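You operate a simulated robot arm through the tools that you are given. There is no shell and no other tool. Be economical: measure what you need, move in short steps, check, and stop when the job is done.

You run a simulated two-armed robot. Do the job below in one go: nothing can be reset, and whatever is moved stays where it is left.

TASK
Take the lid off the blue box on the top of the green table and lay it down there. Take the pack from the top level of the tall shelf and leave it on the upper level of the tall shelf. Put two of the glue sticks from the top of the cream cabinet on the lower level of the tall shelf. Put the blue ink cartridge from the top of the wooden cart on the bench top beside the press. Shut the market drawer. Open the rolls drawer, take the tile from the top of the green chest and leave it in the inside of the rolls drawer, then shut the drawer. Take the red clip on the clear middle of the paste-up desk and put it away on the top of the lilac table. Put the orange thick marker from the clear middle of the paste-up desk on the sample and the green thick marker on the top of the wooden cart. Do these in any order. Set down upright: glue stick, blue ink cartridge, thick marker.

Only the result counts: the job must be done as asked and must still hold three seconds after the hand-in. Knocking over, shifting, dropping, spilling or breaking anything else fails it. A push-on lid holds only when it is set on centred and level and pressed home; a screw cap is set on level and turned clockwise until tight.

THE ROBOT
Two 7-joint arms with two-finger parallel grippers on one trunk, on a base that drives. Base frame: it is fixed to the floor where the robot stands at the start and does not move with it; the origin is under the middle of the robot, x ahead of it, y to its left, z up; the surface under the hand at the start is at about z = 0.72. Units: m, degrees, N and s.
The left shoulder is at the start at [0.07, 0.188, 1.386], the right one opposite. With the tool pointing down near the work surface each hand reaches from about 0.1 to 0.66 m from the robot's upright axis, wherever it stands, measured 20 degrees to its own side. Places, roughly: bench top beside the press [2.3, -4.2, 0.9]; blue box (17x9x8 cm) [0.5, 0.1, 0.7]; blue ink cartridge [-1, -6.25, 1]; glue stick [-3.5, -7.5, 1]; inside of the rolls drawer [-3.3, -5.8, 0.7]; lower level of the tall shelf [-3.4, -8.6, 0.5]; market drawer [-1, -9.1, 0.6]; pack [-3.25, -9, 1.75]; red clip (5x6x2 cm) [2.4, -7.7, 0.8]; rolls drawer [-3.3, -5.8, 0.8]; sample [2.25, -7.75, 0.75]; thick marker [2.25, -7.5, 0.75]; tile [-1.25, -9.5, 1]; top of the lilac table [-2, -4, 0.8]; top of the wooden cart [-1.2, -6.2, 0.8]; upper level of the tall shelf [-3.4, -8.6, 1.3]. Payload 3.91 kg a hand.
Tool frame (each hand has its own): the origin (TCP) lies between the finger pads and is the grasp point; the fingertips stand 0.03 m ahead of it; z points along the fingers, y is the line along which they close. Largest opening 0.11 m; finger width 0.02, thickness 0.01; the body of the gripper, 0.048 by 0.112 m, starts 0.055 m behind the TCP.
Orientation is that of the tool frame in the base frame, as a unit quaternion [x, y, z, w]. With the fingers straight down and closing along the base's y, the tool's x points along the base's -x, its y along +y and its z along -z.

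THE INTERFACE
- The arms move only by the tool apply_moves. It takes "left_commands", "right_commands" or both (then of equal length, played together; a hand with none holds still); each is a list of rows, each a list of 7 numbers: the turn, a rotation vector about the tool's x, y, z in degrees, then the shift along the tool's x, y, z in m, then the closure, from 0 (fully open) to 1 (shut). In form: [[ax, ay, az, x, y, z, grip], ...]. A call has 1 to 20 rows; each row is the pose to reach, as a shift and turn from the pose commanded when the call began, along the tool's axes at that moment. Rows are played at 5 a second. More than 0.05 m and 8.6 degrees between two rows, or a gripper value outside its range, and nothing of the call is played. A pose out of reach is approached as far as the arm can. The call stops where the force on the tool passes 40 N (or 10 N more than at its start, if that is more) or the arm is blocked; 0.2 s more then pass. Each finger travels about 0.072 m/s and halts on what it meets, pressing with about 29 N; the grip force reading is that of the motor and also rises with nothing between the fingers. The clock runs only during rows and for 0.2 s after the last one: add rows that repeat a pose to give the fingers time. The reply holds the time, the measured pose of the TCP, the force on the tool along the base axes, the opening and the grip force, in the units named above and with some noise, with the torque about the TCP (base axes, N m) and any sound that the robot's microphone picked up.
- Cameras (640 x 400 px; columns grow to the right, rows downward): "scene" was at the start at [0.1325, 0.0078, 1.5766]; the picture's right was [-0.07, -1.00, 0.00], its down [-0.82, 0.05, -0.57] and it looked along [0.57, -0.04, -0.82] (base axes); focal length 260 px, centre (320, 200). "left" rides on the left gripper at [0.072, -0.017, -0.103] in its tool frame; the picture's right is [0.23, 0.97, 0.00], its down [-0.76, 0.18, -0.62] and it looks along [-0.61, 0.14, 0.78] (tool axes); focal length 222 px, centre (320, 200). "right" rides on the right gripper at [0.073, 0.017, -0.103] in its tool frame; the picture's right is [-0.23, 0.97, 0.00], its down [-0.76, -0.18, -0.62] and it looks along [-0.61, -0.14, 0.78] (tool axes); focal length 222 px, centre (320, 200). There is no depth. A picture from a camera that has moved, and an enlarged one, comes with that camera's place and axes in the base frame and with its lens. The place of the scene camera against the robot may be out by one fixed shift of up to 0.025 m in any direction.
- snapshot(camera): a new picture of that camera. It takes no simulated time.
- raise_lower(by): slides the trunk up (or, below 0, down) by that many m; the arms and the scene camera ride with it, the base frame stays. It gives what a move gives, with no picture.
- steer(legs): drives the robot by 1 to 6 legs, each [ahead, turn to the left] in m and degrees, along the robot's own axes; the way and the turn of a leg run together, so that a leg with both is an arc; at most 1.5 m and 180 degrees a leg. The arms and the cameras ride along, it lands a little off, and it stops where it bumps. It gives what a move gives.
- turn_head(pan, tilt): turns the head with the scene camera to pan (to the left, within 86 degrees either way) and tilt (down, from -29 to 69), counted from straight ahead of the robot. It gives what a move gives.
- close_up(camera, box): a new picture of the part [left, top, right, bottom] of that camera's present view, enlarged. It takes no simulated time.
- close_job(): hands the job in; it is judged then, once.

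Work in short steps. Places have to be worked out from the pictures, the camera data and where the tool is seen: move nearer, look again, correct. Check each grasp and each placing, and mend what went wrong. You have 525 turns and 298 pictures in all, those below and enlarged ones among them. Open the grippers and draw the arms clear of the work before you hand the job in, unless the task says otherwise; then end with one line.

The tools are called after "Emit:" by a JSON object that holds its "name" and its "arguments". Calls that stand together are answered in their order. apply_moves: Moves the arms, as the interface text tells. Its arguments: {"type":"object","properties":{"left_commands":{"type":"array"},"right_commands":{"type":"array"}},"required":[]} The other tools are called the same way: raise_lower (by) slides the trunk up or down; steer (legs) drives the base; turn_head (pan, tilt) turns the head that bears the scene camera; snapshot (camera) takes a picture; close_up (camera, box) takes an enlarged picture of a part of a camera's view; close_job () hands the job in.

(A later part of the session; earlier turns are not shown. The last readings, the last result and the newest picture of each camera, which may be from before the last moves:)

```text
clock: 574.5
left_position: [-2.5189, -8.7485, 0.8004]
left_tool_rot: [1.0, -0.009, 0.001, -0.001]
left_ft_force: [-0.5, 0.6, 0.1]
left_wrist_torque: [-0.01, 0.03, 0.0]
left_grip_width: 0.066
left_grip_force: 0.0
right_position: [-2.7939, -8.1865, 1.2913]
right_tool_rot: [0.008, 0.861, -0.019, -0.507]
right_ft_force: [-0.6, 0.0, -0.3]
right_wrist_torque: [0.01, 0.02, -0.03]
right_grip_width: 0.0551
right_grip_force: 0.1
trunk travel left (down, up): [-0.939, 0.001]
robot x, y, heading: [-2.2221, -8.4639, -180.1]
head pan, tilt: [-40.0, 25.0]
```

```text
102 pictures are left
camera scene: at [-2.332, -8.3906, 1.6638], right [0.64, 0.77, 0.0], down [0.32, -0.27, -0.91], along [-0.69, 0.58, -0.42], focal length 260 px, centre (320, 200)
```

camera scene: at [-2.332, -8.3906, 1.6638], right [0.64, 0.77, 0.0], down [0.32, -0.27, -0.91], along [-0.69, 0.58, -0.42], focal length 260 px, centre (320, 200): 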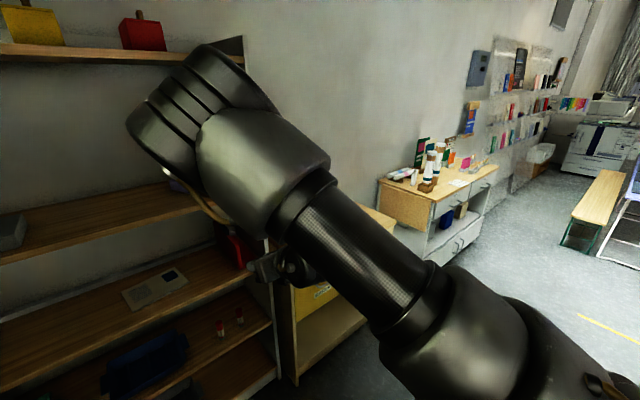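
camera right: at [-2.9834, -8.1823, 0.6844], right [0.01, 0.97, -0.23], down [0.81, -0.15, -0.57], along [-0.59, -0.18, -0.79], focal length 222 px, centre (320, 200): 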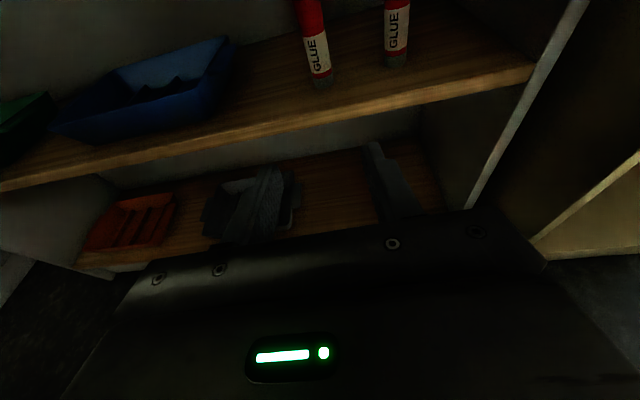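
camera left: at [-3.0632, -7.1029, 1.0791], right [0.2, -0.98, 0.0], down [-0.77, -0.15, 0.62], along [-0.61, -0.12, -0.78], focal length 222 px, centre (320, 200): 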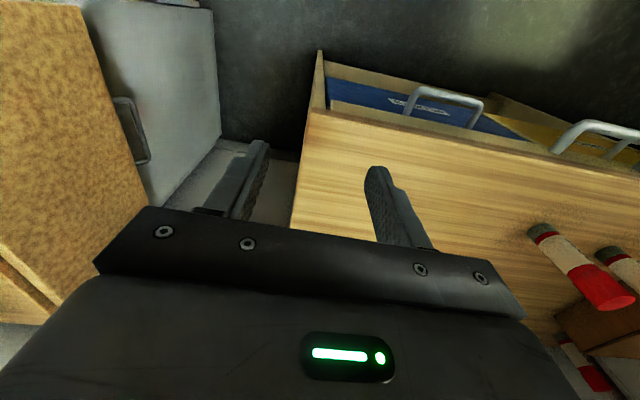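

The right arm is folded elbow-up, which is bad for reaching high. The left arm is better placed, so I raise it, still pointing down, towards z≈1.2.

Emit:
{"name": "apply_moves", "arguments": {"left_commands": [[0, 0, 0, -0.02, -0.003, -0.04, 0.4], [0, 0, 0, -0.04, -0.006, -0.08, 0.4], [0, 0, 0, -0.06, -0.01, -0.12, 0.4], [0, 0, 0, -0.08, -0.014, -0.16, 0.4], [0, 0, 0, -0.1, -0.018, -0.2, 0.4], [0, 0, 0, -0.12, -0.02, -0.24, 0.4], [0, 0, 0, -0.14, -0.024, -0.28, 0.4], [0, 0, 0, -0.16, -0.028, -0.32, 0.4], [0, 0, 0, -0.18, -0.032, -0.36, 0.4], [0, 0, 0, -0.2, -0.035, -0.4, 0.4]]}}

Emit:
{"name": "turn_head", "arguments": {"pan": 30, "tilt": 25}}

Emit:
{"name": "snapshot", "arguments": {"camera": "scene"}}

```text
clock: 575.3
left_position: [-2.573, -8.7402, 0.902]
left_tool_rot: [1.0, -0.015, -0.009, 0.003]
left_ft_force: [-12.9, 5.8, -26.8]
left_wrist_torque: [-1.3, 0.41, 0.7]
left_grip_width: 0.0659
left_grip_force: 0.0
right_position: [-2.7937, -8.1861, 1.292]
right_tool_rot: [0.008, 0.861, -0.021, -0.507]
right_ft_force: [0.3, 0.1, 0.4]
right_wrist_torque: [0.03, -0.03, 0.01]
right_grip_width: 0.0551
right_grip_force: 0.1
trunk travel left (down, up): [-0.939, 0.001]
robot x, y, heading: [-2.2194, -8.4648, -180.0]
head pan, tilt: [-40.0, 25.0]
stopped in row 3 (left hand): the force on the tool passed its limit at 157 N (the readings are from after the stop); the commanded pose is now the measured one
```

```text
clock: 576.7
left_position: [-2.5724, -8.7396, 0.9039]
left_tool_rot: [1.0, -0.014, -0.009, 0.003]
left_ft_force: [-17.4, 0.1, -47.5]
left_wrist_torque: [-0.89, 1.69, 0.32]
left_grip_width: 0.0661
left_grip_force: 0.0
right_position: [-2.7931, -8.1879, 1.2935]
right_tool_rot: [0.008, 0.861, -0.019, -0.508]
right_ft_force: [-1.1, 0.3, -0.7]
right_wrist_torque: [0.03, 0.02, 0.02]
right_grip_width: 0.0547
right_grip_force: 0.0
trunk travel left (down, up): [-0.939, 0.001]
robot x, y, heading: [-2.2229, -8.4606, -180.0]
head pan, tilt: [30.0, 25.0]
```

```text
101 pictures are left
camera scene: at [-2.3407, -8.4962, 1.6639], right [-0.5, 0.87, 0.0], down [0.37, 0.21, -0.91], along [-0.79, -0.45, -0.42], focal length 260 px, centre (320, 200)
```

scene: 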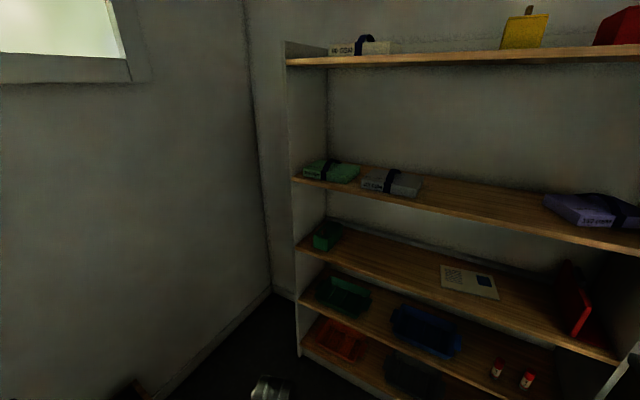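

The folded left hand touches its own forearm when raised. I first move it forward and slightly down, then up.

Emit:
{"name": "apply_moves", "arguments": {"left_commands": [[0, 0, 0, -0.03, 0, 0.02, 0.4], [0, 0, 0, -0.06, -0.005, 0.02, 0.4], [0, 0, 0, -0.1, -0.01, 0.02, 0.4], [0, 0, 0, -0.14, -0.02, 0.02, 0.4], [0, 0, 0, -0.18, -0.03, 0.01, 0.4], [0, 0, 0, -0.22, -0.04, -0.01, 0.4], [0, 0, 0, -0.26, -0.05, -0.03, 0.4], [0, 0, 0, -0.29, -0.06, -0.06, 0.4]]}}

Emit:
{"name": "apply_moves", "arguments": {"left_commands": [[0, 0, 0, -0.01, 0, -0.04, 0.4], [0, 0, 0, -0.02, 0, -0.08, 0.4], [0, 0, 0, -0.03, 0, -0.12, 0.4], [0, 0, 0, -0.04, 0, -0.16, 0.4], [0, 0, 0, -0.05, 0, -0.2, 0.4], [0, 0, 0, -0.05, 0, -0.24, 0.4], [0, 0, 0, -0.05, 0, -0.28, 0.4]]}}

Emit:
{"name": "snapshot", "arguments": {"camera": "scene"}}

```text
clock: 578.5
left_position: [-2.8609, -8.6711, 0.9675]
left_tool_rot: [1.0, -0.015, -0.008, 0.004]
left_ft_force: [0.2, 0.7, -0.1]
left_wrist_torque: [0.02, -0.01, 0.02]
left_grip_width: 0.0662
left_grip_force: 0.0
right_position: [-2.7946, -8.1861, 1.292]
right_tool_rot: [0.008, 0.862, -0.02, -0.507]
right_ft_force: [0.7, -0.2, 0.4]
right_wrist_torque: [0.03, 0.0, 0.03]
right_grip_width: 0.0551
right_grip_force: 0.1
trunk travel left (down, up): [-0.939, 0.001]
robot x, y, heading: [-2.2214, -8.4608, -179.9]
head pan, tilt: [30.0, 25.0]
```

```text
clock: 579.1
left_position: [-2.8813, -8.667, 1.0385]
left_tool_rot: [1.0, -0.016, -0.015, 0.003]
left_ft_force: [-12.5, 2.3, -25.6]
left_wrist_torque: [-0.42, 0.71, 0.32]
left_grip_width: 0.0658
left_grip_force: 0.0
right_position: [-2.7943, -8.1852, 1.292]
right_tool_rot: [0.009, 0.861, -0.019, -0.508]
right_ft_force: [-0.2, 0.4, -0.4]
right_wrist_torque: [-0.02, -0.04, 0.02]
right_grip_width: 0.0547
right_grip_force: 0.1
trunk travel left (down, up): [-0.939, 0.001]
robot x, y, heading: [-2.219, -8.4609, -180.0]
head pan, tilt: [30.0, 25.0]
stopped in row 3 (left hand): the force on the tool passed its limit at 116 N (the readings are from after the stop); the commanded pose is now the measured one
```

```text
100 pictures are left
camera scene: at [-2.3415, -8.4953, 1.6637], right [-0.5, 0.87, 0.0], down [0.37, 0.21, -0.91], along [-0.78, -0.45, -0.42], focal length 260 px, centre (320, 200)
```

scene: 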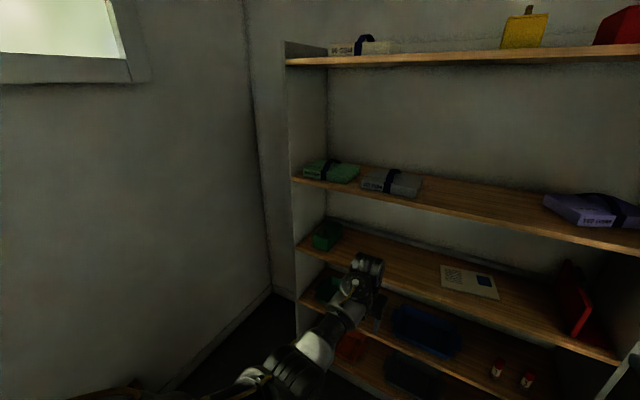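

The left elbow is low, so pitching the hand forward will straighten the wrist. I pitch it up towards level.

Emit:
{"name": "apply_moves", "arguments": {"left_commands": [[0, -6, 0, -0.015, 0, 0.01, 0.4], [0, -14, 0, -0.02, 0, 0.01, 0.4], [0, -22, 0, -0.025, 0, 0.01, 0.4], [0, -30, 0, -0.03, 0, 0.01, 0.4], [0, -38, 0, -0.03, 0, 0, 0.4], [0, -46, 0, -0.03, 0, 0, 0.4], [0, -54, 0, -0.03, 0, 0, 0.4]]}}

```text
clock: 580.8
left_position: [-2.912, -8.6679, 1.041]
left_tool_rot: [0.884, -0.015, -0.468, -0.005]
left_ft_force: [0.5, -0.8, 1.2]
left_wrist_torque: [0.01, -0.02, 0.0]
left_grip_width: 0.0658
left_grip_force: 0.1
right_position: [-2.7936, -8.1873, 1.2932]
right_tool_rot: [0.008, 0.861, -0.019, -0.508]
right_ft_force: [0.6, -1.0, 0.6]
right_wrist_torque: [0.0, 0.01, 0.0]
right_grip_width: 0.0549
right_grip_force: 0.1
trunk travel left (down, up): [-0.939, 0.001]
robot x, y, heading: [-2.2225, -8.4606, -180.1]
head pan, tilt: [30.0, 25.0]
```

Now I raise the left hand straight up 0.4 m in front of the shelf.

Emit:
{"name": "apply_moves", "arguments": {"left_commands": [[0, 0, 0, -0.035, 0, -0.024, 0.4], [0, 0, 0, -0.07, 0, -0.048, 0.4], [0, 0, 0, -0.105, 0, -0.072, 0.4], [0, 0, 0, -0.14, 0, -0.096, 0.4], [0, 0, 0, -0.175, 0, -0.12, 0.4], [0, 0, 0, -0.21, 0, -0.144, 0.4], [0, 0, 0, -0.245, 0, -0.168, 0.4], [0, 0, 0, -0.28, 0, -0.192, 0.4], [0, 0, 0, -0.315, 0, -0.216, 0.4], [0, 0, 0, -0.35, 0, -0.24, 0.4]]}}

Emit:
{"name": "snapshot", "arguments": {"camera": "scene"}}

```text
clock: 582.9
left_position: [-2.9159, -8.6619, 1.4418]
left_tool_rot: [0.881, -0.016, -0.473, -0.005]
left_ft_force: [-20.7, 4.7, -2.1]
left_wrist_torque: [-0.02, 0.37, 0.6]
left_grip_width: 0.066
left_grip_force: 0.1
right_position: [-2.7944, -8.1858, 1.2925]
right_tool_rot: [0.009, 0.861, -0.019, -0.508]
right_ft_force: [0.0, 0.2, 1.4]
right_wrist_torque: [0.0, 0.0, 0.02]
right_grip_width: 0.0552
right_grip_force: 0.0
trunk travel left (down, up): [-0.939, 0.001]
robot x, y, heading: [-2.2203, -8.4623, -180.2]
head pan, tilt: [30.0, 25.0]
stopped in row 10 (left hand): the force on the tool passed its limit at 98 N (the readings are from after the stop); the commanded pose is now the measured one
```

```text
99 pictures are left
camera scene: at [-2.3405, -8.4955, 1.6638], right [-0.5, 0.87, 0.0], down [0.37, 0.21, -0.91], along [-0.78, -0.45, -0.42], focal length 260 px, centre (320, 200)
```

scene: 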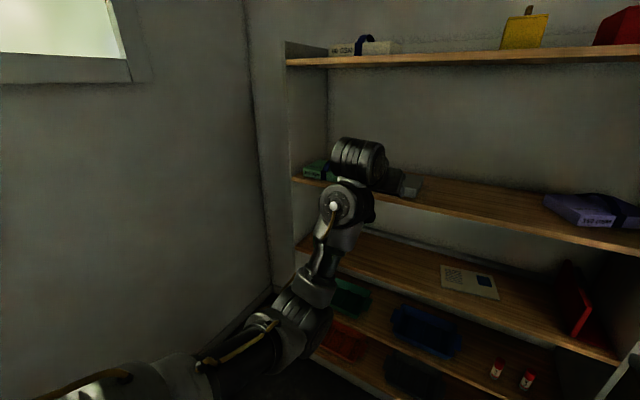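

The hand meets its own forearm again because the arm is too folded. I extend forward, open the pitch to about 20° below level, and rise to z≈1.80.

Emit:
{"name": "apply_moves", "arguments": {"left_commands": [[0, 0, 0, 0.0056, 0, 0.0277, 0.4], [0, -3, 0, -0.022, 0, 0.0333, 0.4], [0, -6, 0, -0.058, 0, 0.0154, 0.4], [0, -9, 0, -0.0915, 0, -0.0068, 0.4], [0, -12, 0, -0.1248, 0, -0.0289, 0.4], [0, -14, 0, -0.158, 0, -0.051, 0.4], [0, -14, 0, -0.1915, 0, -0.0731, 0.4], [0, -14, 0, -0.2248, 0, -0.0952, 0.4], [0, -14, 0, -0.258, 0, -0.1174, 0.4], [0, -14, 0, -0.2914, 0, -0.1395, 0.4], [0, -14, 0, -0.3247, 0, -0.1616, 0.4]]}}

Emit:
{"name": "snapshot", "arguments": {"camera": "scene"}}

Emit:
{"name": "snapshot", "arguments": {"camera": "left"}}

```text
clock: 585.3
left_position: [-2.954, -8.6615, 1.8016]
left_tool_rot: [0.816, -0.016, -0.578, -0.008]
left_ft_force: [0.1, 0.0, 0.3]
left_wrist_torque: [-0.02, 0.01, 0.03]
left_grip_width: 0.0663
left_grip_force: 0.1
right_position: [-2.7916, -8.1862, 1.2937]
right_tool_rot: [0.008, 0.861, -0.019, -0.508]
right_ft_force: [0.5, 0.0, -0.9]
right_wrist_torque: [0.01, 0.03, 0.02]
right_grip_width: 0.055
right_grip_force: 0.0
trunk travel left (down, up): [-0.939, 0.001]
robot x, y, heading: [-2.2232, -8.464, -179.9]
head pan, tilt: [30.0, 25.0]
```

```text
98 pictures are left
camera scene: at [-2.3386, -8.4958, 1.664], right [-0.5, 0.87, 0.0], down [0.36, 0.21, -0.91], along [-0.79, -0.45, -0.42], focal length 260 px, centre (320, 200)
```

scene: 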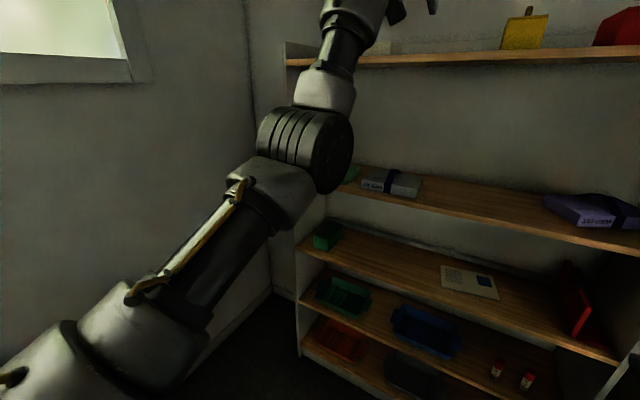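

```text
97 pictures are left
camera left: at [-2.8324, -8.6489, 1.7674], right [0.04, -0.98, -0.21], down [0.33, -0.18, 0.93], along [-0.94, -0.11, 0.31], focal length 222 px, centre (320, 200)
```

left: 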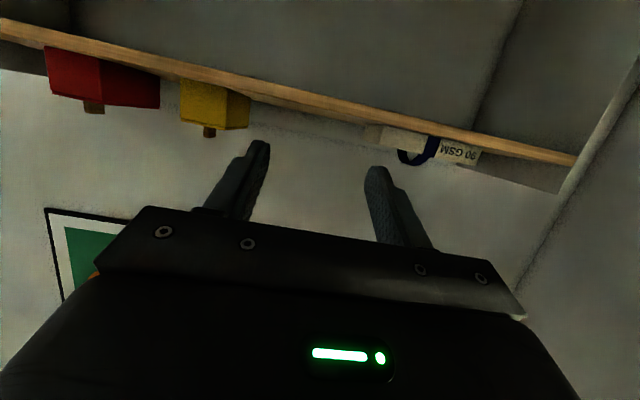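

Excellent: the hand is at z 1.80, pitched about 19° down, and sees the pack from the left camera. I shift the robot 0.23 m towards −y to line up with the strap.

Emit:
{"name": "steer", "arguments": {"legs": [[0, 90], [0.22, 0], [0, -90]]}}

Emit:
{"name": "snapshot", "arguments": {"camera": "left"}}

```text
clock: 594.8
left_position: [-2.9472, -8.883, 1.8015]
left_tool_rot: [0.817, -0.013, -0.577, -0.007]
left_ft_force: [-0.3, -0.7, 0.7]
left_wrist_torque: [-0.02, -0.01, -0.04]
left_grip_width: 0.0659
left_grip_force: 0.1
right_position: [-2.787, -8.4059, 1.2929]
right_tool_rot: [0.005, 0.862, -0.02, -0.507]
right_ft_force: [0.8, -0.5, 0.6]
right_wrist_torque: [0.04, -0.01, 0.01]
right_grip_width: 0.0552
right_grip_force: 0.0
trunk travel left (down, up): [-0.939, 0.001]
robot x, y, heading: [-2.2111, -8.6789, -179.4]
head pan, tilt: [30.0, 25.0]
```

```text
96 pictures are left
camera left: at [-2.8256, -8.8692, 1.766], right [0.05, -0.98, -0.21], down [0.33, -0.18, 0.93], along [-0.94, -0.12, 0.31], focal length 222 px, centre (320, 200)
```

left: 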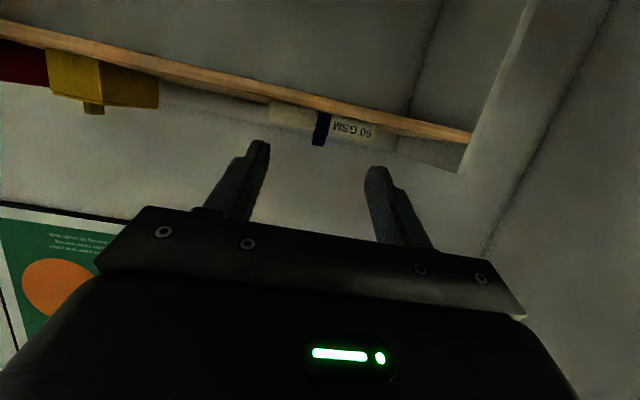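

The strap's arch is at ≈[−3.35, −8.90, 1.80], with the shelf top at ≈1.735. I drive in 0.3 m and re-check.

Emit:
{"name": "steer", "arguments": {"legs": [[0.3, 0]]}}

Emit:
{"name": "snapshot", "arguments": {"camera": "left"}}

```text
clock: 596.8
left_position: [-3.2458, -8.8849, 1.8008]
left_tool_rot: [0.816, -0.012, -0.578, -0.005]
left_ft_force: [0.0, 0.3, -0.1]
left_wrist_torque: [-0.01, 0.02, -0.01]
left_grip_width: 0.0658
left_grip_force: 0.0
right_position: [-3.0873, -8.4086, 1.294]
right_tool_rot: [0.004, 0.861, -0.021, -0.508]
right_ft_force: [-0.3, 0.4, 0.1]
right_wrist_torque: [0.04, -0.01, 0.02]
right_grip_width: 0.0549
right_grip_force: 0.1
trunk travel left (down, up): [-0.939, 0.001]
robot x, y, heading: [-2.5159, -8.6828, -179.6]
head pan, tilt: [30.0, 25.0]
```

```text
95 pictures are left
camera left: at [-3.1245, -8.8717, 1.7675], right [0.05, -0.98, -0.21], down [0.33, -0.18, 0.93], along [-0.94, -0.12, 0.31], focal length 222 px, centre (320, 200)
```

left: 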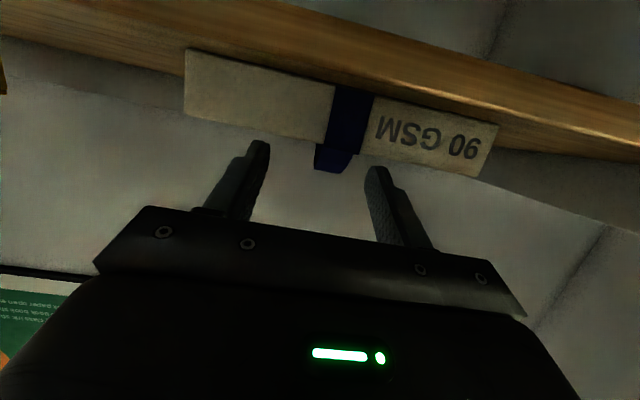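

Strap centre y≈−8.902, pack y −9.013…−8.789, front face x≈−3.29. I shift the hand 1.7 cm in −y, then drive 10 cm in.

Emit:
{"name": "apply_moves", "arguments": {"left_commands": [[0, 0, 0, 0, 0.009, 0, 0.4], [0, 0, 0, 0, 0.018, 0, 0.4]]}}

Emit:
{"name": "steer", "arguments": {"legs": [[0.06, 0]]}}

Emit:
{"name": "snapshot", "arguments": {"camera": "left"}}

```text
clock: 597.4
left_position: [-3.2469, -8.906, 1.8011]
left_tool_rot: [0.816, -0.011, -0.578, -0.005]
left_ft_force: [0.5, -0.1, -0.2]
left_wrist_torque: [0.0, -0.02, -0.03]
left_grip_width: 0.0661
left_grip_force: 0.1
right_position: [-3.0885, -8.4096, 1.2933]
right_tool_rot: [0.004, 0.861, -0.021, -0.508]
right_ft_force: [-0.4, -1.0, 0.1]
right_wrist_torque: [0.0, -0.01, 0.0]
right_grip_width: 0.0549
right_grip_force: 0.2
trunk travel left (down, up): [-0.939, 0.001]
robot x, y, heading: [-2.5188, -8.68, -179.5]
head pan, tilt: [30.0, 25.0]
```

```text
clock: 598.4
left_position: [-3.2946, -8.9026, 1.8056]
left_tool_rot: [0.816, -0.013, -0.578, -0.005]
left_ft_force: [0.5, 0.0, 0.5]
left_wrist_torque: [0.0, -0.04, -0.01]
left_grip_width: 0.0662
left_grip_force: 0.0
right_position: [-3.1388, -8.4086, 1.2978]
right_tool_rot: [0.004, 0.859, -0.022, -0.511]
right_ft_force: [0.4, 0.2, 0.5]
right_wrist_torque: [-0.02, 0.0, 0.04]
right_grip_width: 0.055
right_grip_force: 0.0
trunk travel left (down, up): [-0.939, 0.001]
robot x, y, heading: [-2.5747, -8.6771, -179.4]
head pan, tilt: [30.0, 25.0]
```

```text
94 pictures are left
camera left: at [-3.1737, -8.8899, 1.7701], right [0.05, -0.98, -0.21], down [0.33, -0.18, 0.93], along [-0.94, -0.12, 0.31], focal length 222 px, centre (320, 200)
```

left: 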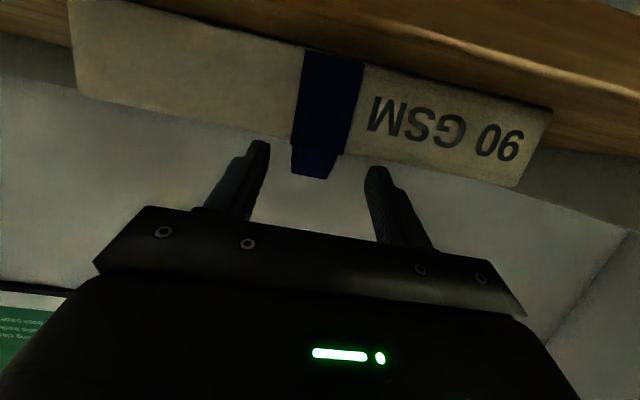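

The readings hint that the robot tilted slightly, so maybe the left elbow touches a shelf edge. I look.

Emit:
{"name": "turn_head", "arguments": {"pan": 20, "tilt": 30}}

Emit:
{"name": "snapshot", "arguments": {"camera": "scene"}}

```text
clock: 599.1
left_position: [-3.3036, -8.9028, 1.7987]
left_tool_rot: [0.818, -0.014, -0.575, -0.005]
left_ft_force: [0.6, -0.1, 0.5]
left_wrist_torque: [0.02, -0.09, 0.02]
left_grip_width: 0.0663
left_grip_force: 0.7
right_position: [-3.146, -8.4099, 1.2948]
right_tool_rot: [0.006, 0.861, -0.02, -0.508]
right_ft_force: [-0.2, 0.4, -0.9]
right_wrist_torque: [-0.03, 0.02, -0.03]
right_grip_width: 0.055
right_grip_force: 0.0
trunk travel left (down, up): [-0.939, 0.001]
robot x, y, heading: [-2.5732, -8.6797, -179.2]
head pan, tilt: [20.0, 30.0]
```

```text
93 pictures are left
camera scene: at [-2.697, -8.6997, 1.656], right [-0.35, 0.94, 0.0], down [0.47, 0.18, -0.87], along [-0.81, -0.3, -0.5], focal length 260 px, centre (320, 200)
```

scene: 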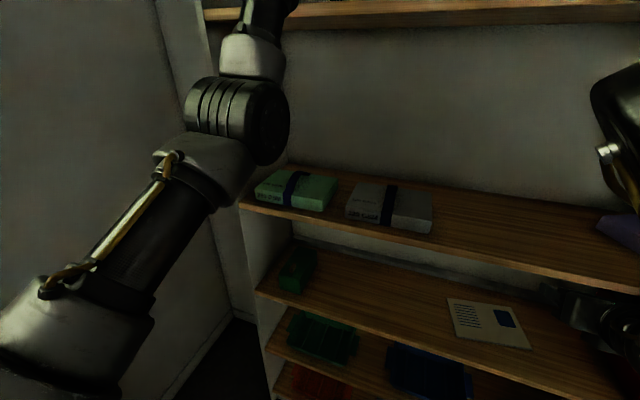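

It was just the stop's settling; clearances are fine. I drive the last 4 cm and close on the strap.

Emit:
{"name": "steer", "arguments": {"legs": [[0.042, 0]]}}

Emit:
{"name": "snapshot", "arguments": {"camera": "left"}}

```text
clock: 600.0
left_position: [-3.3386, -8.9036, 1.8006]
left_tool_rot: [0.818, -0.013, -0.575, -0.003]
left_ft_force: [0.8, -0.9, -0.4]
left_wrist_torque: [0.02, 0.0, 0.01]
left_grip_width: 0.0658
left_grip_force: 0.1
right_position: [-3.1811, -8.4099, 1.2965]
right_tool_rot: [0.005, 0.859, -0.021, -0.511]
right_ft_force: [1.1, 0.1, 0.2]
right_wrist_torque: [0.01, -0.01, 0.0]
right_grip_width: 0.055
right_grip_force: 0.1
trunk travel left (down, up): [-0.939, 0.001]
robot x, y, heading: [-2.617, -8.6812, -179.6]
head pan, tilt: [20.0, 30.0]
```

```text
92 pictures are left
camera left: at [-3.2165, -8.8901, 1.7678], right [0.05, -0.98, -0.2], down [0.32, -0.18, 0.93], along [-0.94, -0.11, 0.31], focal length 222 px, centre (320, 200)
```

left: 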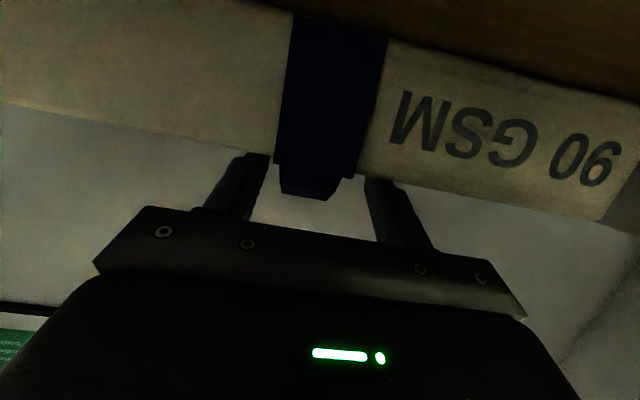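

The fingers straddle the strap. I close.

Emit:
{"name": "apply_moves", "arguments": {"left_commands": [[0, 0, 0, 0, 0, 0, 0.6], [0, 0, 0, 0, 0, 0, 0.8], [0, 0, 0, 0, 0, 0, 1], [0, 0, 0, 0, 0, 0, 1]]}}

Emit:
{"name": "snapshot", "arguments": {"camera": "left"}}

```text
clock: 601.0
left_position: [-3.3468, -8.899, 1.7997]
left_tool_rot: [0.818, -0.014, -0.575, -0.003]
left_ft_force: [-9.3, 4.7, 26.0]
left_wrist_torque: [0.58, -0.04, 0.59]
left_grip_width: 0.0274
left_grip_force: 29.1
right_position: [-3.1868, -8.406, 1.294]
right_tool_rot: [0.006, 0.86, -0.022, -0.51]
right_ft_force: [-0.5, 0.6, 0.4]
right_wrist_torque: [-0.04, -0.02, -0.02]
right_grip_width: 0.0551
right_grip_force: 0.0
trunk travel left (down, up): [-0.939, 0.001]
robot x, y, heading: [-2.615, -8.6788, -179.3]
head pan, tilt: [20.0, 30.0]
```

```text
91 pictures are left
camera left: at [-3.2249, -8.8861, 1.7668], right [0.05, -0.98, -0.2], down [0.32, -0.18, 0.93], along [-0.94, -0.11, 0.31], focal length 222 px, centre (320, 200)
```

left: 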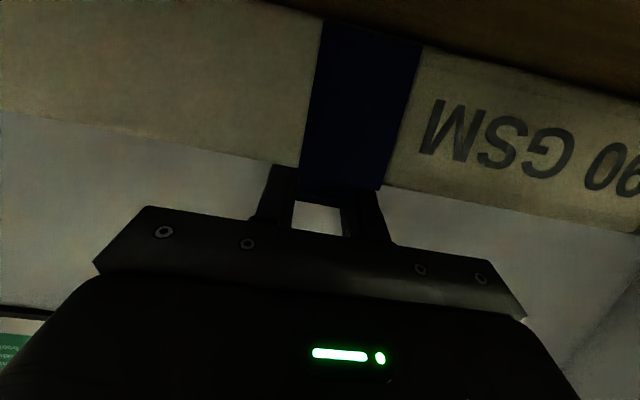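

Gripped at 27 mm on the band. I lift about 3 cm slowly.

Emit:
{"name": "apply_moves", "arguments": {"left_commands": [[0, 0, 0, -0.0094, 0, -0.0034, 1], [0, 0, 0, -0.019, 0, -0.0068, 1], [0, 0, 0, -0.028, 0, -0.01, 1], [0, 0, 0, -0.033, 0, -0.012, 1]]}}

Emit:
{"name": "snapshot", "arguments": {"camera": "left"}}

```text
clock: 602.0
left_position: [-3.3499, -8.9036, 1.8317]
left_tool_rot: [0.821, -0.013, -0.571, -0.004]
left_ft_force: [0.1, -0.1, -10.2]
left_wrist_torque: [-0.01, -0.23, 0.04]
left_grip_width: 0.026
left_grip_force: 28.3
right_position: [-3.1896, -8.4099, 1.2943]
right_tool_rot: [0.005, 0.861, -0.021, -0.508]
right_ft_force: [-0.7, 1.2, 0.2]
right_wrist_torque: [-0.05, 0.01, 0.01]
right_grip_width: 0.0554
right_grip_force: 0.0
trunk travel left (down, up): [-0.939, 0.001]
robot x, y, heading: [-2.615, -8.6788, -179.4]
head pan, tilt: [20.0, 30.0]
```

```text
90 pictures are left
camera left: at [-3.2269, -8.8909, 1.7987], right [0.05, -0.98, -0.2], down [0.32, -0.18, 0.93], along [-0.95, -0.11, 0.3], focal length 222 px, centre (320, 200)
```

left: 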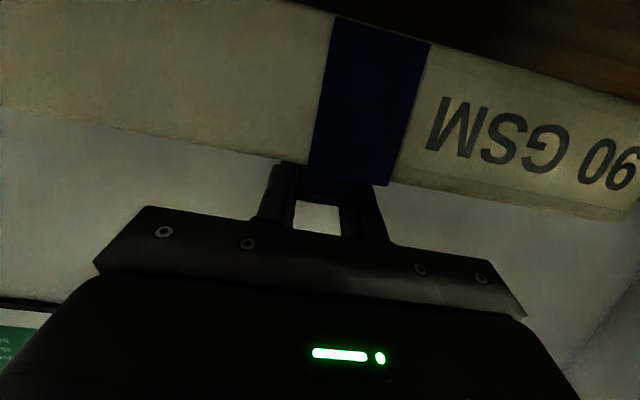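

The pack hangs free (≈1 kg). I back the robot out 0.35 m.

Emit:
{"name": "steer", "arguments": {"legs": [[-0.12, 0]]}}

Emit:
{"name": "steer", "arguments": {"legs": [[-0.25, 0]]}}

Emit:
{"name": "snapshot", "arguments": {"camera": "left"}}

Emit:
{"name": "turn_head", "arguments": {"pan": 15, "tilt": 8}}

Emit:
{"name": "snapshot", "arguments": {"camera": "scene"}}

```text
clock: 603.2
left_position: [-3.2652, -8.9045, 1.8172]
left_tool_rot: [0.827, -0.011, -0.562, -0.003]
left_ft_force: [2.0, -0.2, -10.7]
left_wrist_torque: [0.0, -0.23, 0.01]
left_grip_width: 0.026
left_grip_force: 28.9
right_position: [-3.0952, -8.4117, 1.2838]
right_tool_rot: [0.002, 0.867, -0.021, -0.499]
right_ft_force: [0.2, -0.7, 0.6]
right_wrist_torque: [0.1, -0.04, -0.11]
right_grip_width: 0.0548
right_grip_force: 0.1
trunk travel left (down, up): [-0.939, 0.001]
robot x, y, heading: [-2.4961, -8.6783, -179.4]
head pan, tilt: [20.0, 30.0]
```

```text
clock: 604.1
left_position: [-3.1295, -8.9064, 1.8493]
left_tool_rot: [0.821, -0.011, -0.571, -0.001]
left_ft_force: [0.1, -0.3, -10.3]
left_wrist_torque: [-0.02, -0.25, 0.02]
left_grip_width: 0.0256
left_grip_force: 29.0
right_position: [-2.9874, -8.4214, 1.3241]
right_tool_rot: [0.027, 0.848, -0.03, -0.529]
right_ft_force: [-0.1, -0.5, -0.8]
right_wrist_torque: [0.04, 0.02, -0.05]
right_grip_width: 0.055
right_grip_force: 0.1
trunk travel left (down, up): [-0.939, 0.001]
robot x, y, heading: [-2.4701, -8.6787, -179.1]
head pan, tilt: [20.0, 30.0]
stopped in leg 1: the robot was blocked; the commanded pose is now the measured one
```

```text
89 pictures are left
camera left: at [-3.0066, -8.8931, 1.8173], right [0.06, -0.98, -0.2], down [0.32, -0.18, 0.93], along [-0.95, -0.12, 0.3], focal length 222 px, centre (320, 200)
```

left: 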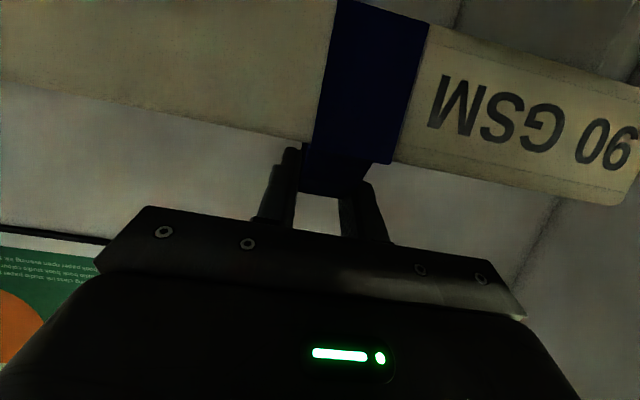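

```text
clock: 605.0
left_position: [-3.1348, -8.904, 1.8484]
left_tool_rot: [0.82, -0.012, -0.572, -0.002]
left_ft_force: [1.7, -1.0, -8.2]
left_wrist_torque: [-0.01, -0.29, 0.0]
left_grip_width: 0.026
left_grip_force: 28.4
right_position: [-2.9908, -8.4216, 1.3205]
right_tool_rot: [0.027, 0.849, -0.033, -0.527]
right_ft_force: [1.1, 0.2, 0.4]
right_wrist_torque: [-0.01, -0.02, -0.01]
right_grip_width: 0.0552
right_grip_force: 0.1
trunk travel left (down, up): [-0.939, 0.001]
robot x, y, heading: [-2.4709, -8.6798, -179.1]
head pan, tilt: [15.0, 8.0]
```

```text
88 pictures are left
camera scene: at [-2.5852, -8.6931, 1.6927], right [-0.27, 0.96, 0.0], down [0.13, 0.04, -0.99], along [-0.95, -0.27, -0.13], focal length 260 px, centre (320, 200)
```

scene: 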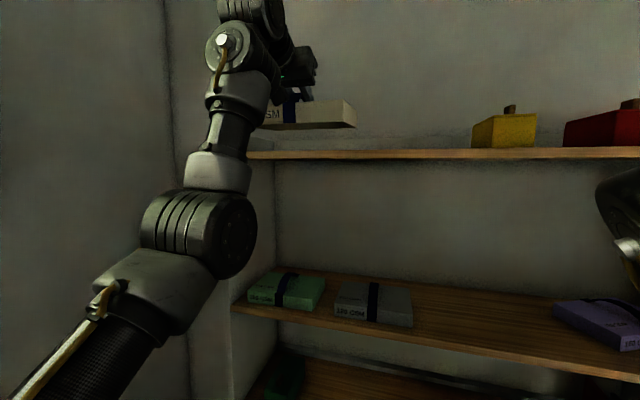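

The pack is clear above the shelf. The drive stopped oddly, so I continue backing in a small step.

Emit:
{"name": "steer", "arguments": {"legs": [[-0.1, 0]]}}

Emit:
{"name": "steer", "arguments": {"legs": [[-0.12, 0]]}}

Emit:
{"name": "snapshot", "arguments": {"camera": "scene"}}

```text
clock: 606.1
left_position: [-3.0347, -8.9078, 1.846]
left_tool_rot: [0.824, -0.007, -0.567, -0.006]
left_ft_force: [-110.4, 11.6, -38.5]
left_wrist_torque: [0.34, 7.29, 2.29]
left_grip_width: 0.0258
left_grip_force: 28.9
right_position: [-2.9209, -8.3835, 1.3517]
right_tool_rot: [0.051, 0.823, 0.008, -0.566]
right_ft_force: [-1.8, 0.3, -0.2]
right_wrist_torque: [0.0, 0.01, -0.09]
right_grip_width: 0.0549
right_grip_force: 0.1
trunk travel left (down, up): [-0.939, 0.001]
robot x, y, heading: [-2.3832, -8.6788, -179.2]
head pan, tilt: [15.0, 8.0]
stopped in leg 1: the robot was blocked; the commanded pose is now the measured one
```

```text
clock: 606.9
left_position: [-2.9442, -8.8953, 1.9004]
left_tool_rot: [0.763, -0.009, -0.646, -0.01]
left_ft_force: [-314.2, 20.5, 38.7]
left_wrist_torque: [1.29, 11.76, 3.39]
left_grip_width: 0.0259
left_grip_force: 28.6
right_position: [-2.8915, -8.3155, 1.4154]
right_tool_rot: [0.063, 0.772, 0.082, -0.627]
right_ft_force: [1.7, -1.0, -1.0]
right_wrist_torque: [0.02, 0.09, -0.05]
right_grip_width: 0.055
right_grip_force: 0.2
trunk travel left (down, up): [-0.939, 0.001]
robot x, y, heading: [-2.3799, -8.6809, -179.7]
head pan, tilt: [15.0, 8.0]
stopped in leg 1: the force on the tool passed its limit at 166 N (the readings are from after the stop); the commanded pose is now the measured one
```

```text
87 pictures are left
camera scene: at [-2.4969, -8.6904, 1.6924], right [-0.27, 0.96, 0.0], down [0.13, 0.04, -0.99], along [-0.96, -0.26, -0.13], focal length 260 px, centre (320, 200)
```

scene: 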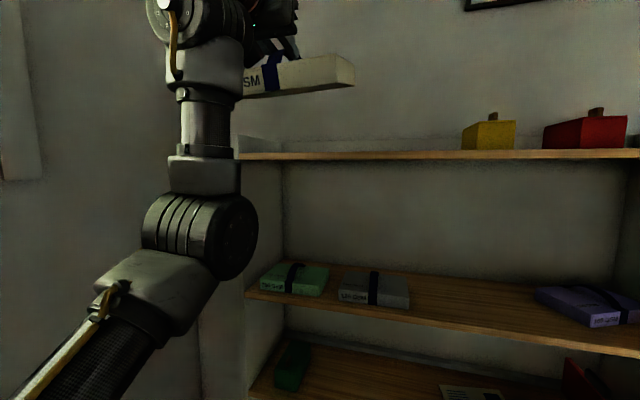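

The left arm has folded up so the pack presses on its own forearm. I extend the left hand forward gently to relieve it.

Emit:
{"name": "apply_moves", "arguments": {"left_commands": [[0, 0, 0, -0.003, 0, 0.02, 1], [0, 0, 0, -0.006, 0, 0.04, 1], [0, 0, 0, -0.01, 0, 0.06, 1], [0, 0, 0, -0.013, 0, 0.08, 1], [0, 0, 0, -0.0165, 0, 0.0986, 1]]}}

Emit:
{"name": "snapshot", "arguments": {"camera": "scene"}}

```text
clock: 608.0
left_position: [-3.0738, -8.8995, 1.8756]
left_tool_rot: [0.784, -0.007, -0.62, -0.008]
left_ft_force: [0.1, -0.1, -9.9]
left_wrist_torque: [-0.03, -0.34, 0.0]
left_grip_width: 0.0259
left_grip_force: 28.7
right_position: [-2.9029, -8.3375, 1.3962]
right_tool_rot: [0.057, 0.787, 0.062, -0.611]
right_ft_force: [-0.5, 0.5, -0.9]
right_wrist_torque: [-0.01, -0.03, -0.07]
right_grip_width: 0.0552
right_grip_force: 0.0
trunk travel left (down, up): [-0.939, 0.001]
robot x, y, heading: [-2.3813, -8.6817, -179.4]
head pan, tilt: [15.0, 8.0]
```

```text
86 pictures are left
camera scene: at [-2.5044, -8.6947, 1.6918], right [-0.27, 0.96, 0.0], down [0.13, 0.04, -0.99], along [-0.95, -0.27, -0.14], focal length 260 px, centre (320, 200)
```

scene: 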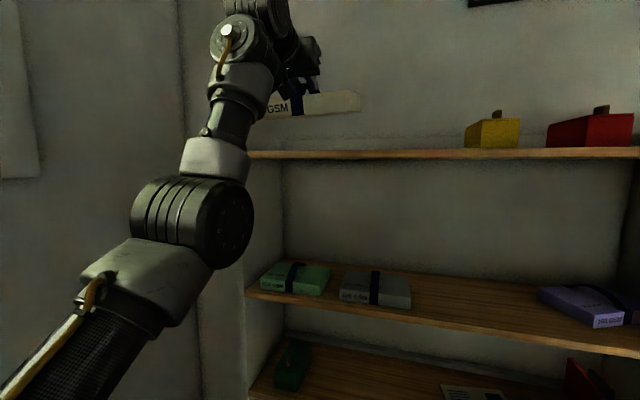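

Free again. The pack is clear in front of the shelf, so I lower the trunk 0.4 m to bring everything down before moving sideways.

Emit:
{"name": "raise_lower", "arguments": {"by": -0.4}}

Emit:
{"name": "steer", "arguments": {"legs": [[-0.1, 0]]}}

Emit:
{"name": "snapshot", "arguments": {"camera": "left"}}

```text
clock: 611.9
left_position: [-3.0795, -8.8954, 1.4738]
left_tool_rot: [0.785, -0.009, -0.62, -0.008]
left_ft_force: [0.5, -0.2, -10.8]
left_wrist_torque: [-0.04, -0.38, -0.04]
left_grip_width: 0.0258
left_grip_force: 28.9
right_position: [-2.9074, -8.3343, 0.9937]
right_tool_rot: [0.059, 0.788, 0.062, -0.61]
right_ft_force: [-1.4, 0.0, 0.5]
right_wrist_torque: [-0.03, 0.0, -0.01]
right_grip_width: 0.0552
right_grip_force: 0.0
trunk travel left (down, up): [-0.539, 0.401]
robot x, y, heading: [-2.3776, -8.678, -179.6]
head pan, tilt: [15.0, 8.0]
```

```text
clock: 613.0
left_position: [-2.9807, -8.8951, 1.4741]
left_tool_rot: [0.785, -0.008, -0.62, -0.008]
left_ft_force: [1.0, 0.2, -9.2]
left_wrist_torque: [-0.04, -0.38, 0.02]
left_grip_width: 0.0256
left_grip_force: 28.4
right_position: [-2.8085, -8.3329, 0.9934]
right_tool_rot: [0.059, 0.788, 0.062, -0.61]
right_ft_force: [0.3, 0.2, -0.4]
right_wrist_torque: [0.01, -0.01, -0.04]
right_grip_width: 0.0551
right_grip_force: 0.0
trunk travel left (down, up): [-0.539, 0.401]
robot x, y, heading: [-2.2842, -8.678, -179.4]
head pan, tilt: [15.0, 8.0]
```

```text
85 pictures are left
camera left: at [-2.8625, -8.8812, 1.4284], right [0.03, -0.97, -0.22], down [0.43, -0.19, 0.88], along [-0.9, -0.12, 0.41], focal length 222 px, centre (320, 200)
```

left: 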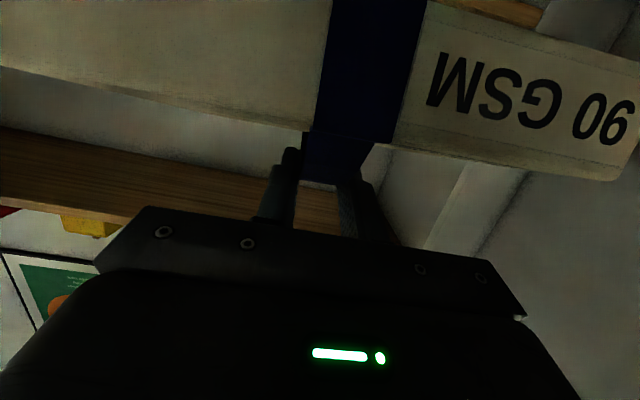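

Stable now. I move 0.46 m towards +y with two turns.

Emit:
{"name": "steer", "arguments": {"legs": [[0, -90], [0.45, 0], [0, 90]]}}

Emit:
{"name": "snapshot", "arguments": {"camera": "left"}}

Emit:
{"name": "snapshot", "arguments": {"camera": "scene"}}

```text
clock: 614.0
left_position: [-2.9922, -8.8718, 1.4681]
left_tool_rot: [0.789, -0.022, -0.614, -0.017]
left_ft_force: [0.1, 0.4, -10.4]
left_wrist_torque: [0.0, -0.36, 0.02]
left_grip_width: 0.0261
left_grip_force: 29.0
right_position: [-2.8072, -8.3145, 0.9957]
right_tool_rot: [0.071, 0.789, 0.076, -0.605]
right_ft_force: [0.8, -0.7, 0.4]
right_wrist_torque: [0.0, 0.0, 0.02]
right_grip_width: 0.0549
right_grip_force: 0.0
trunk travel left (down, up): [-0.539, 0.401]
robot x, y, heading: [-2.2806, -8.6754, 178.8]
head pan, tilt: [15.0, 8.0]
stopped in leg 1: the robot was blocked; the commanded pose is now the measured one
```

```text
84 pictures are left
camera left: at [-2.8734, -8.8613, 1.4236], right [0.0, -0.98, -0.22], down [0.41, -0.2, 0.89], along [-0.91, -0.09, 0.4], focal length 222 px, centre (320, 200)
```

left: 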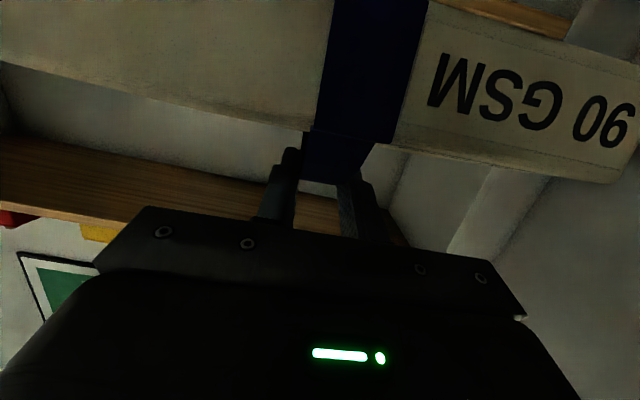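

```text
83 pictures are left
camera scene: at [-2.4144, -8.6863, 1.2911], right [-0.24, 0.97, 0.0], down [0.14, 0.03, -0.99], along [-0.96, -0.24, -0.14], focal length 260 px, centre (320, 200)
```

scene: 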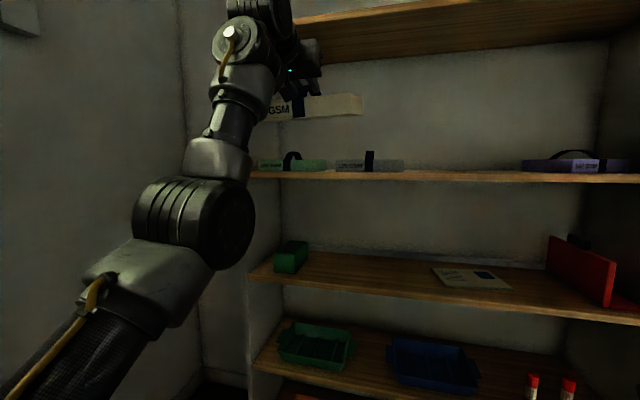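

The turn was cut short after 2°; perhaps the loaded arm lags. I try a smaller turn.

Emit:
{"name": "steer", "arguments": {"legs": [[0, -10]]}}

```text
clock: 615.0
left_position: [-3.0122, -8.7443, 1.4715]
left_tool_rot: [0.782, -0.091, -0.613, -0.07]
left_ft_force: [0.0, 0.2, -9.3]
left_wrist_torque: [-0.11, -0.37, 0.01]
left_grip_width: 0.0257
left_grip_force: 29.0
right_position: [-2.7369, -8.229, 0.9955]
right_tool_rot: [0.139, 0.781, 0.127, -0.596]
right_ft_force: [-0.2, 0.5, 0.0]
right_wrist_torque: [0.01, 0.02, 0.01]
right_grip_width: 0.0549
right_grip_force: 0.0
trunk travel left (down, up): [-0.539, 0.401]
robot x, y, heading: [-2.2827, -8.6766, 169.1]
head pan, tilt: [15.0, 8.0]
```

Small turns work. I continue with 10° steps.

Emit:
{"name": "steer", "arguments": {"legs": [[0, -10], [0, -10], [0, -10], [0, -10], [0, -10], [0, -10]]}}

```text
clock: 619.6
left_position: [-2.703, -8.078, 1.471]
left_tool_rot: [0.631, -0.471, -0.495, -0.367]
left_ft_force: [0.0, 0.1, -10.0]
left_wrist_torque: [-0.35, -0.14, 0.02]
left_grip_width: 0.0257
left_grip_force: 29.0
right_position: [-2.1192, -8.0595, 0.9957]
right_tool_rot: [0.511, 0.606, 0.408, -0.452]
right_ft_force: [-0.5, 0.0, 0.3]
right_wrist_torque: [-0.01, 0.01, 0.02]
right_grip_width: 0.0548
right_grip_force: 0.0
trunk travel left (down, up): [-0.539, 0.401]
robot x, y, heading: [-2.2821, -8.6765, 108.8]
head pan, tilt: [15.0, 8.0]
```

I finish the turn to about 87° and drive 0.46 m in short legs.

Emit:
{"name": "steer", "arguments": {"legs": [[0, -11], [0, -11], [0.12, 0], [0.12, 0], [0.12, 0], [0.1, 0]]}}

Emit:
{"name": "steer", "arguments": {"legs": [[0, 10], [0, 10], [0, 10], [0, 10], [0, 10], [0, 10]]}}

```text
clock: 624.7
left_position: [-2.4253, -7.5185, 1.4801]
left_tool_rot: [-0.527, 0.579, 0.42, 0.459]
left_ft_force: [0.3, -2.9, -7.8]
left_wrist_torque: [-0.41, 0.04, -0.02]
left_grip_width: 0.0258
left_grip_force: 28.9
right_position: [-1.8766, -7.7132, 1.0017]
right_tool_rot: [0.615, 0.495, 0.49, -0.37]
right_ft_force: [0.4, -0.6, 1.1]
right_wrist_torque: [0.03, 0.01, 0.08]
right_grip_width: 0.0551
right_grip_force: 0.0
trunk travel left (down, up): [-0.539, 0.401]
robot x, y, heading: [-2.2564, -8.2173, 86.7]
head pan, tilt: [15.0, 8.0]
```

```text
clock: 629.3
left_position: [-2.955, -8.0058, 1.4738]
left_tool_rot: [0.749, -0.24, -0.589, -0.189]
left_ft_force: [-0.1, -1.5, -10.3]
left_wrist_torque: [-0.21, -0.33, 0.02]
left_grip_width: 0.0258
left_grip_force: 29.5
right_position: [-2.5069, -7.632, 0.9968]
right_tool_rot: [0.288, 0.738, 0.242, -0.561]
right_ft_force: [0.5, -1.2, 0.5]
right_wrist_torque: [0.0, -0.02, -0.04]
right_grip_width: 0.0551
right_grip_force: 0.0
trunk travel left (down, up): [-0.539, 0.401]
robot x, y, heading: [-2.257, -8.2194, 146.3]
head pan, tilt: [15.0, 8.0]
```

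I finish turning to face the shelf.

Emit:
{"name": "steer", "arguments": {"legs": [[0, 11], [0, 11], [0, 11.7]]}}

Emit:
{"name": "turn_head", "arguments": {"pan": 15, "tilt": 15}}

Emit:
{"name": "snapshot", "arguments": {"camera": "scene"}}

Emit:
{"name": "snapshot", "arguments": {"camera": "left"}}

```text
clock: 631.9
left_position: [-2.9545, -8.4351, 1.4715]
left_tool_rot: [0.786, -0.01, -0.618, -0.008]
left_ft_force: [-0.2, -0.2, -10.1]
left_wrist_torque: [-0.03, -0.34, -0.03]
left_grip_width: 0.0259
left_grip_force: 28.8
right_position: [-2.7921, -7.8735, 0.9971]
right_tool_rot: [0.057, 0.79, 0.065, -0.607]
right_ft_force: [-0.8, -0.7, 0.5]
right_wrist_torque: [0.02, -0.03, 0.01]
right_grip_width: 0.0551
right_grip_force: 0.2
trunk travel left (down, up): [-0.539, 0.401]
robot x, y, heading: [-2.2574, -8.2158, -179.3]
head pan, tilt: [15.0, 8.0]
```

```text
clock: 632.6
left_position: [-2.9543, -8.4343, 1.4727]
left_tool_rot: [0.786, -0.01, -0.618, -0.008]
left_ft_force: [-0.7, 0.7, -10.1]
left_wrist_torque: [-0.01, -0.37, 0.03]
left_grip_width: 0.0259
left_grip_force: 29.6
right_position: [-2.7907, -7.8727, 0.9968]
right_tool_rot: [0.059, 0.79, 0.066, -0.607]
right_ft_force: [-0.6, -0.4, 0.7]
right_wrist_torque: [0.02, -0.03, -0.01]
right_grip_width: 0.055
right_grip_force: 0.1
trunk travel left (down, up): [-0.539, 0.401]
robot x, y, heading: [-2.2545, -8.2169, -179.2]
head pan, tilt: [15.0, 15.0]
```

```text
82 pictures are left
camera scene: at [-2.3874, -8.2312, 1.2799], right [-0.27, 0.96, 0.0], down [0.25, 0.07, -0.97], along [-0.93, -0.26, -0.26], focal length 260 px, centre (320, 200)
```

scene: 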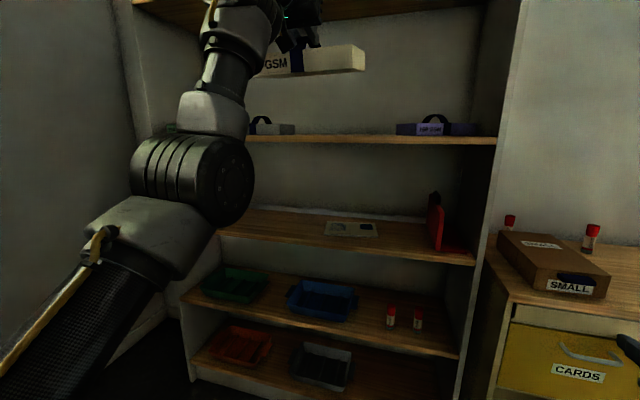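

```text
81 pictures are left
camera left: at [-2.8365, -8.4203, 1.4272], right [0.03, -0.97, -0.22], down [0.42, -0.19, 0.89], along [-0.91, -0.12, 0.41], focal length 222 px, centre (320, 200)
```

left: 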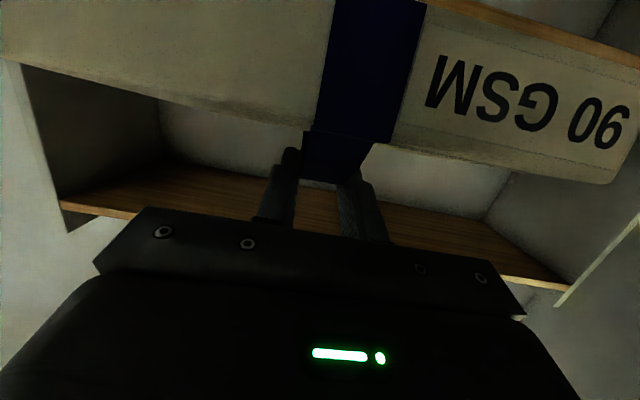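

The upper level is at z≈1.26, with free space y −8.58…−8.23. Before driving in, the right hand (y −7.87) would hit the cream cabinet, so I move it left in front of the shelf bay.

Emit:
{"name": "apply_moves", "arguments": {"right_commands": [[0, 0, 0, 0, -0.03, 0, 0.5], [0, 0, 0, 0, -0.06, 0, 0.5], [0, 0, 0, 0, -0.09, 0, 0.5], [0, 0, 0, 0, -0.12, 0, 0.5], [0, 0, 0, 0, -0.15, 0, 0.5], [0, 0, 0, 0, -0.18, 0, 0.5]]}}

```text
clock: 634.0
left_position: [-2.9542, -8.4348, 1.4727]
left_tool_rot: [0.786, -0.01, -0.618, -0.008]
left_ft_force: [-0.2, -0.7, -9.7]
left_wrist_torque: [-0.01, -0.35, -0.03]
left_grip_width: 0.0258
left_grip_force: 28.8
right_position: [-2.7923, -7.8876, 0.9915]
right_tool_rot: [0.097, 0.792, 0.054, -0.601]
right_ft_force: [0.2, 0.8, -0.3]
right_wrist_torque: [0.03, 0.03, -0.01]
right_grip_width: 0.0549
right_grip_force: 0.1
right hand out of reach, approached as far as the arm can: row 2, 3, 4, 5, 6
trunk travel left (down, up): [-0.539, 0.401]
robot x, y, heading: [-2.2588, -8.2167, -179.5]
head pan, tilt: [15.0, 15.0]
```

It can't cross left. Instead I swing the right arm out to its side, rotating its pose 50° clockwise about the right shoulder.

Emit:
{"name": "apply_moves", "arguments": {"right_commands": [[-4.8, 0.2, 1.4, -0.0001, 0.0419, -0.0052, 0.5], [-9.6, 0.3, 2.7, -0.0013, 0.0831, -0.0139, 0.5], [-14.4, 0.5, 4.1, -0.0034, 0.1236, -0.026, 0.5], [-19.2, 0.6, 5.5, -0.0065, 0.1627, -0.0414, 0.5], [-24.1, 0.8, 6.8, -0.0106, 0.2004, -0.0602, 0.5], [-28.9, 0.9, 8.2, -0.0156, 0.2363, -0.0819, 0.5], [-33.7, 1.1, 9.6, -0.0215, 0.2701, -0.1066, 0.5], [-38.5, 1.2, 10.9, -0.0283, 0.3016, -0.134, 0.5], [-43.3, 1.4, 12.3, -0.0358, 0.3305, -0.1639, 0.5], [-48.1, 1.6, 13.7, -0.044, 0.3562, -0.1958, 0.5]]}}

```text
clock: 636.2
left_position: [-2.9502, -8.4317, 1.4766]
left_tool_rot: [0.784, -0.01, -0.62, -0.006]
left_ft_force: [2.0, 1.3, -8.3]
left_wrist_torque: [0.0, -0.41, 0.03]
left_grip_width: 0.0257
left_grip_force: 29.0
right_position: [-2.5597, -7.5559, 1.0297]
right_tool_rot: [0.391, 0.673, 0.311, -0.545]
right_ft_force: [0.0, 0.0, 0.3]
right_wrist_torque: [-0.01, 0.0, 0.0]
right_grip_width: 0.0549
right_grip_force: 0.0
right hand out of reach, approached as far as the arm can: row 2, 3, 4, 5, 6, 7, 8, 9, 10
trunk travel left (down, up): [-0.539, 0.401]
robot x, y, heading: [-2.2581, -8.2156, -179.2]
head pan, tilt: [15.0, 15.0]
```

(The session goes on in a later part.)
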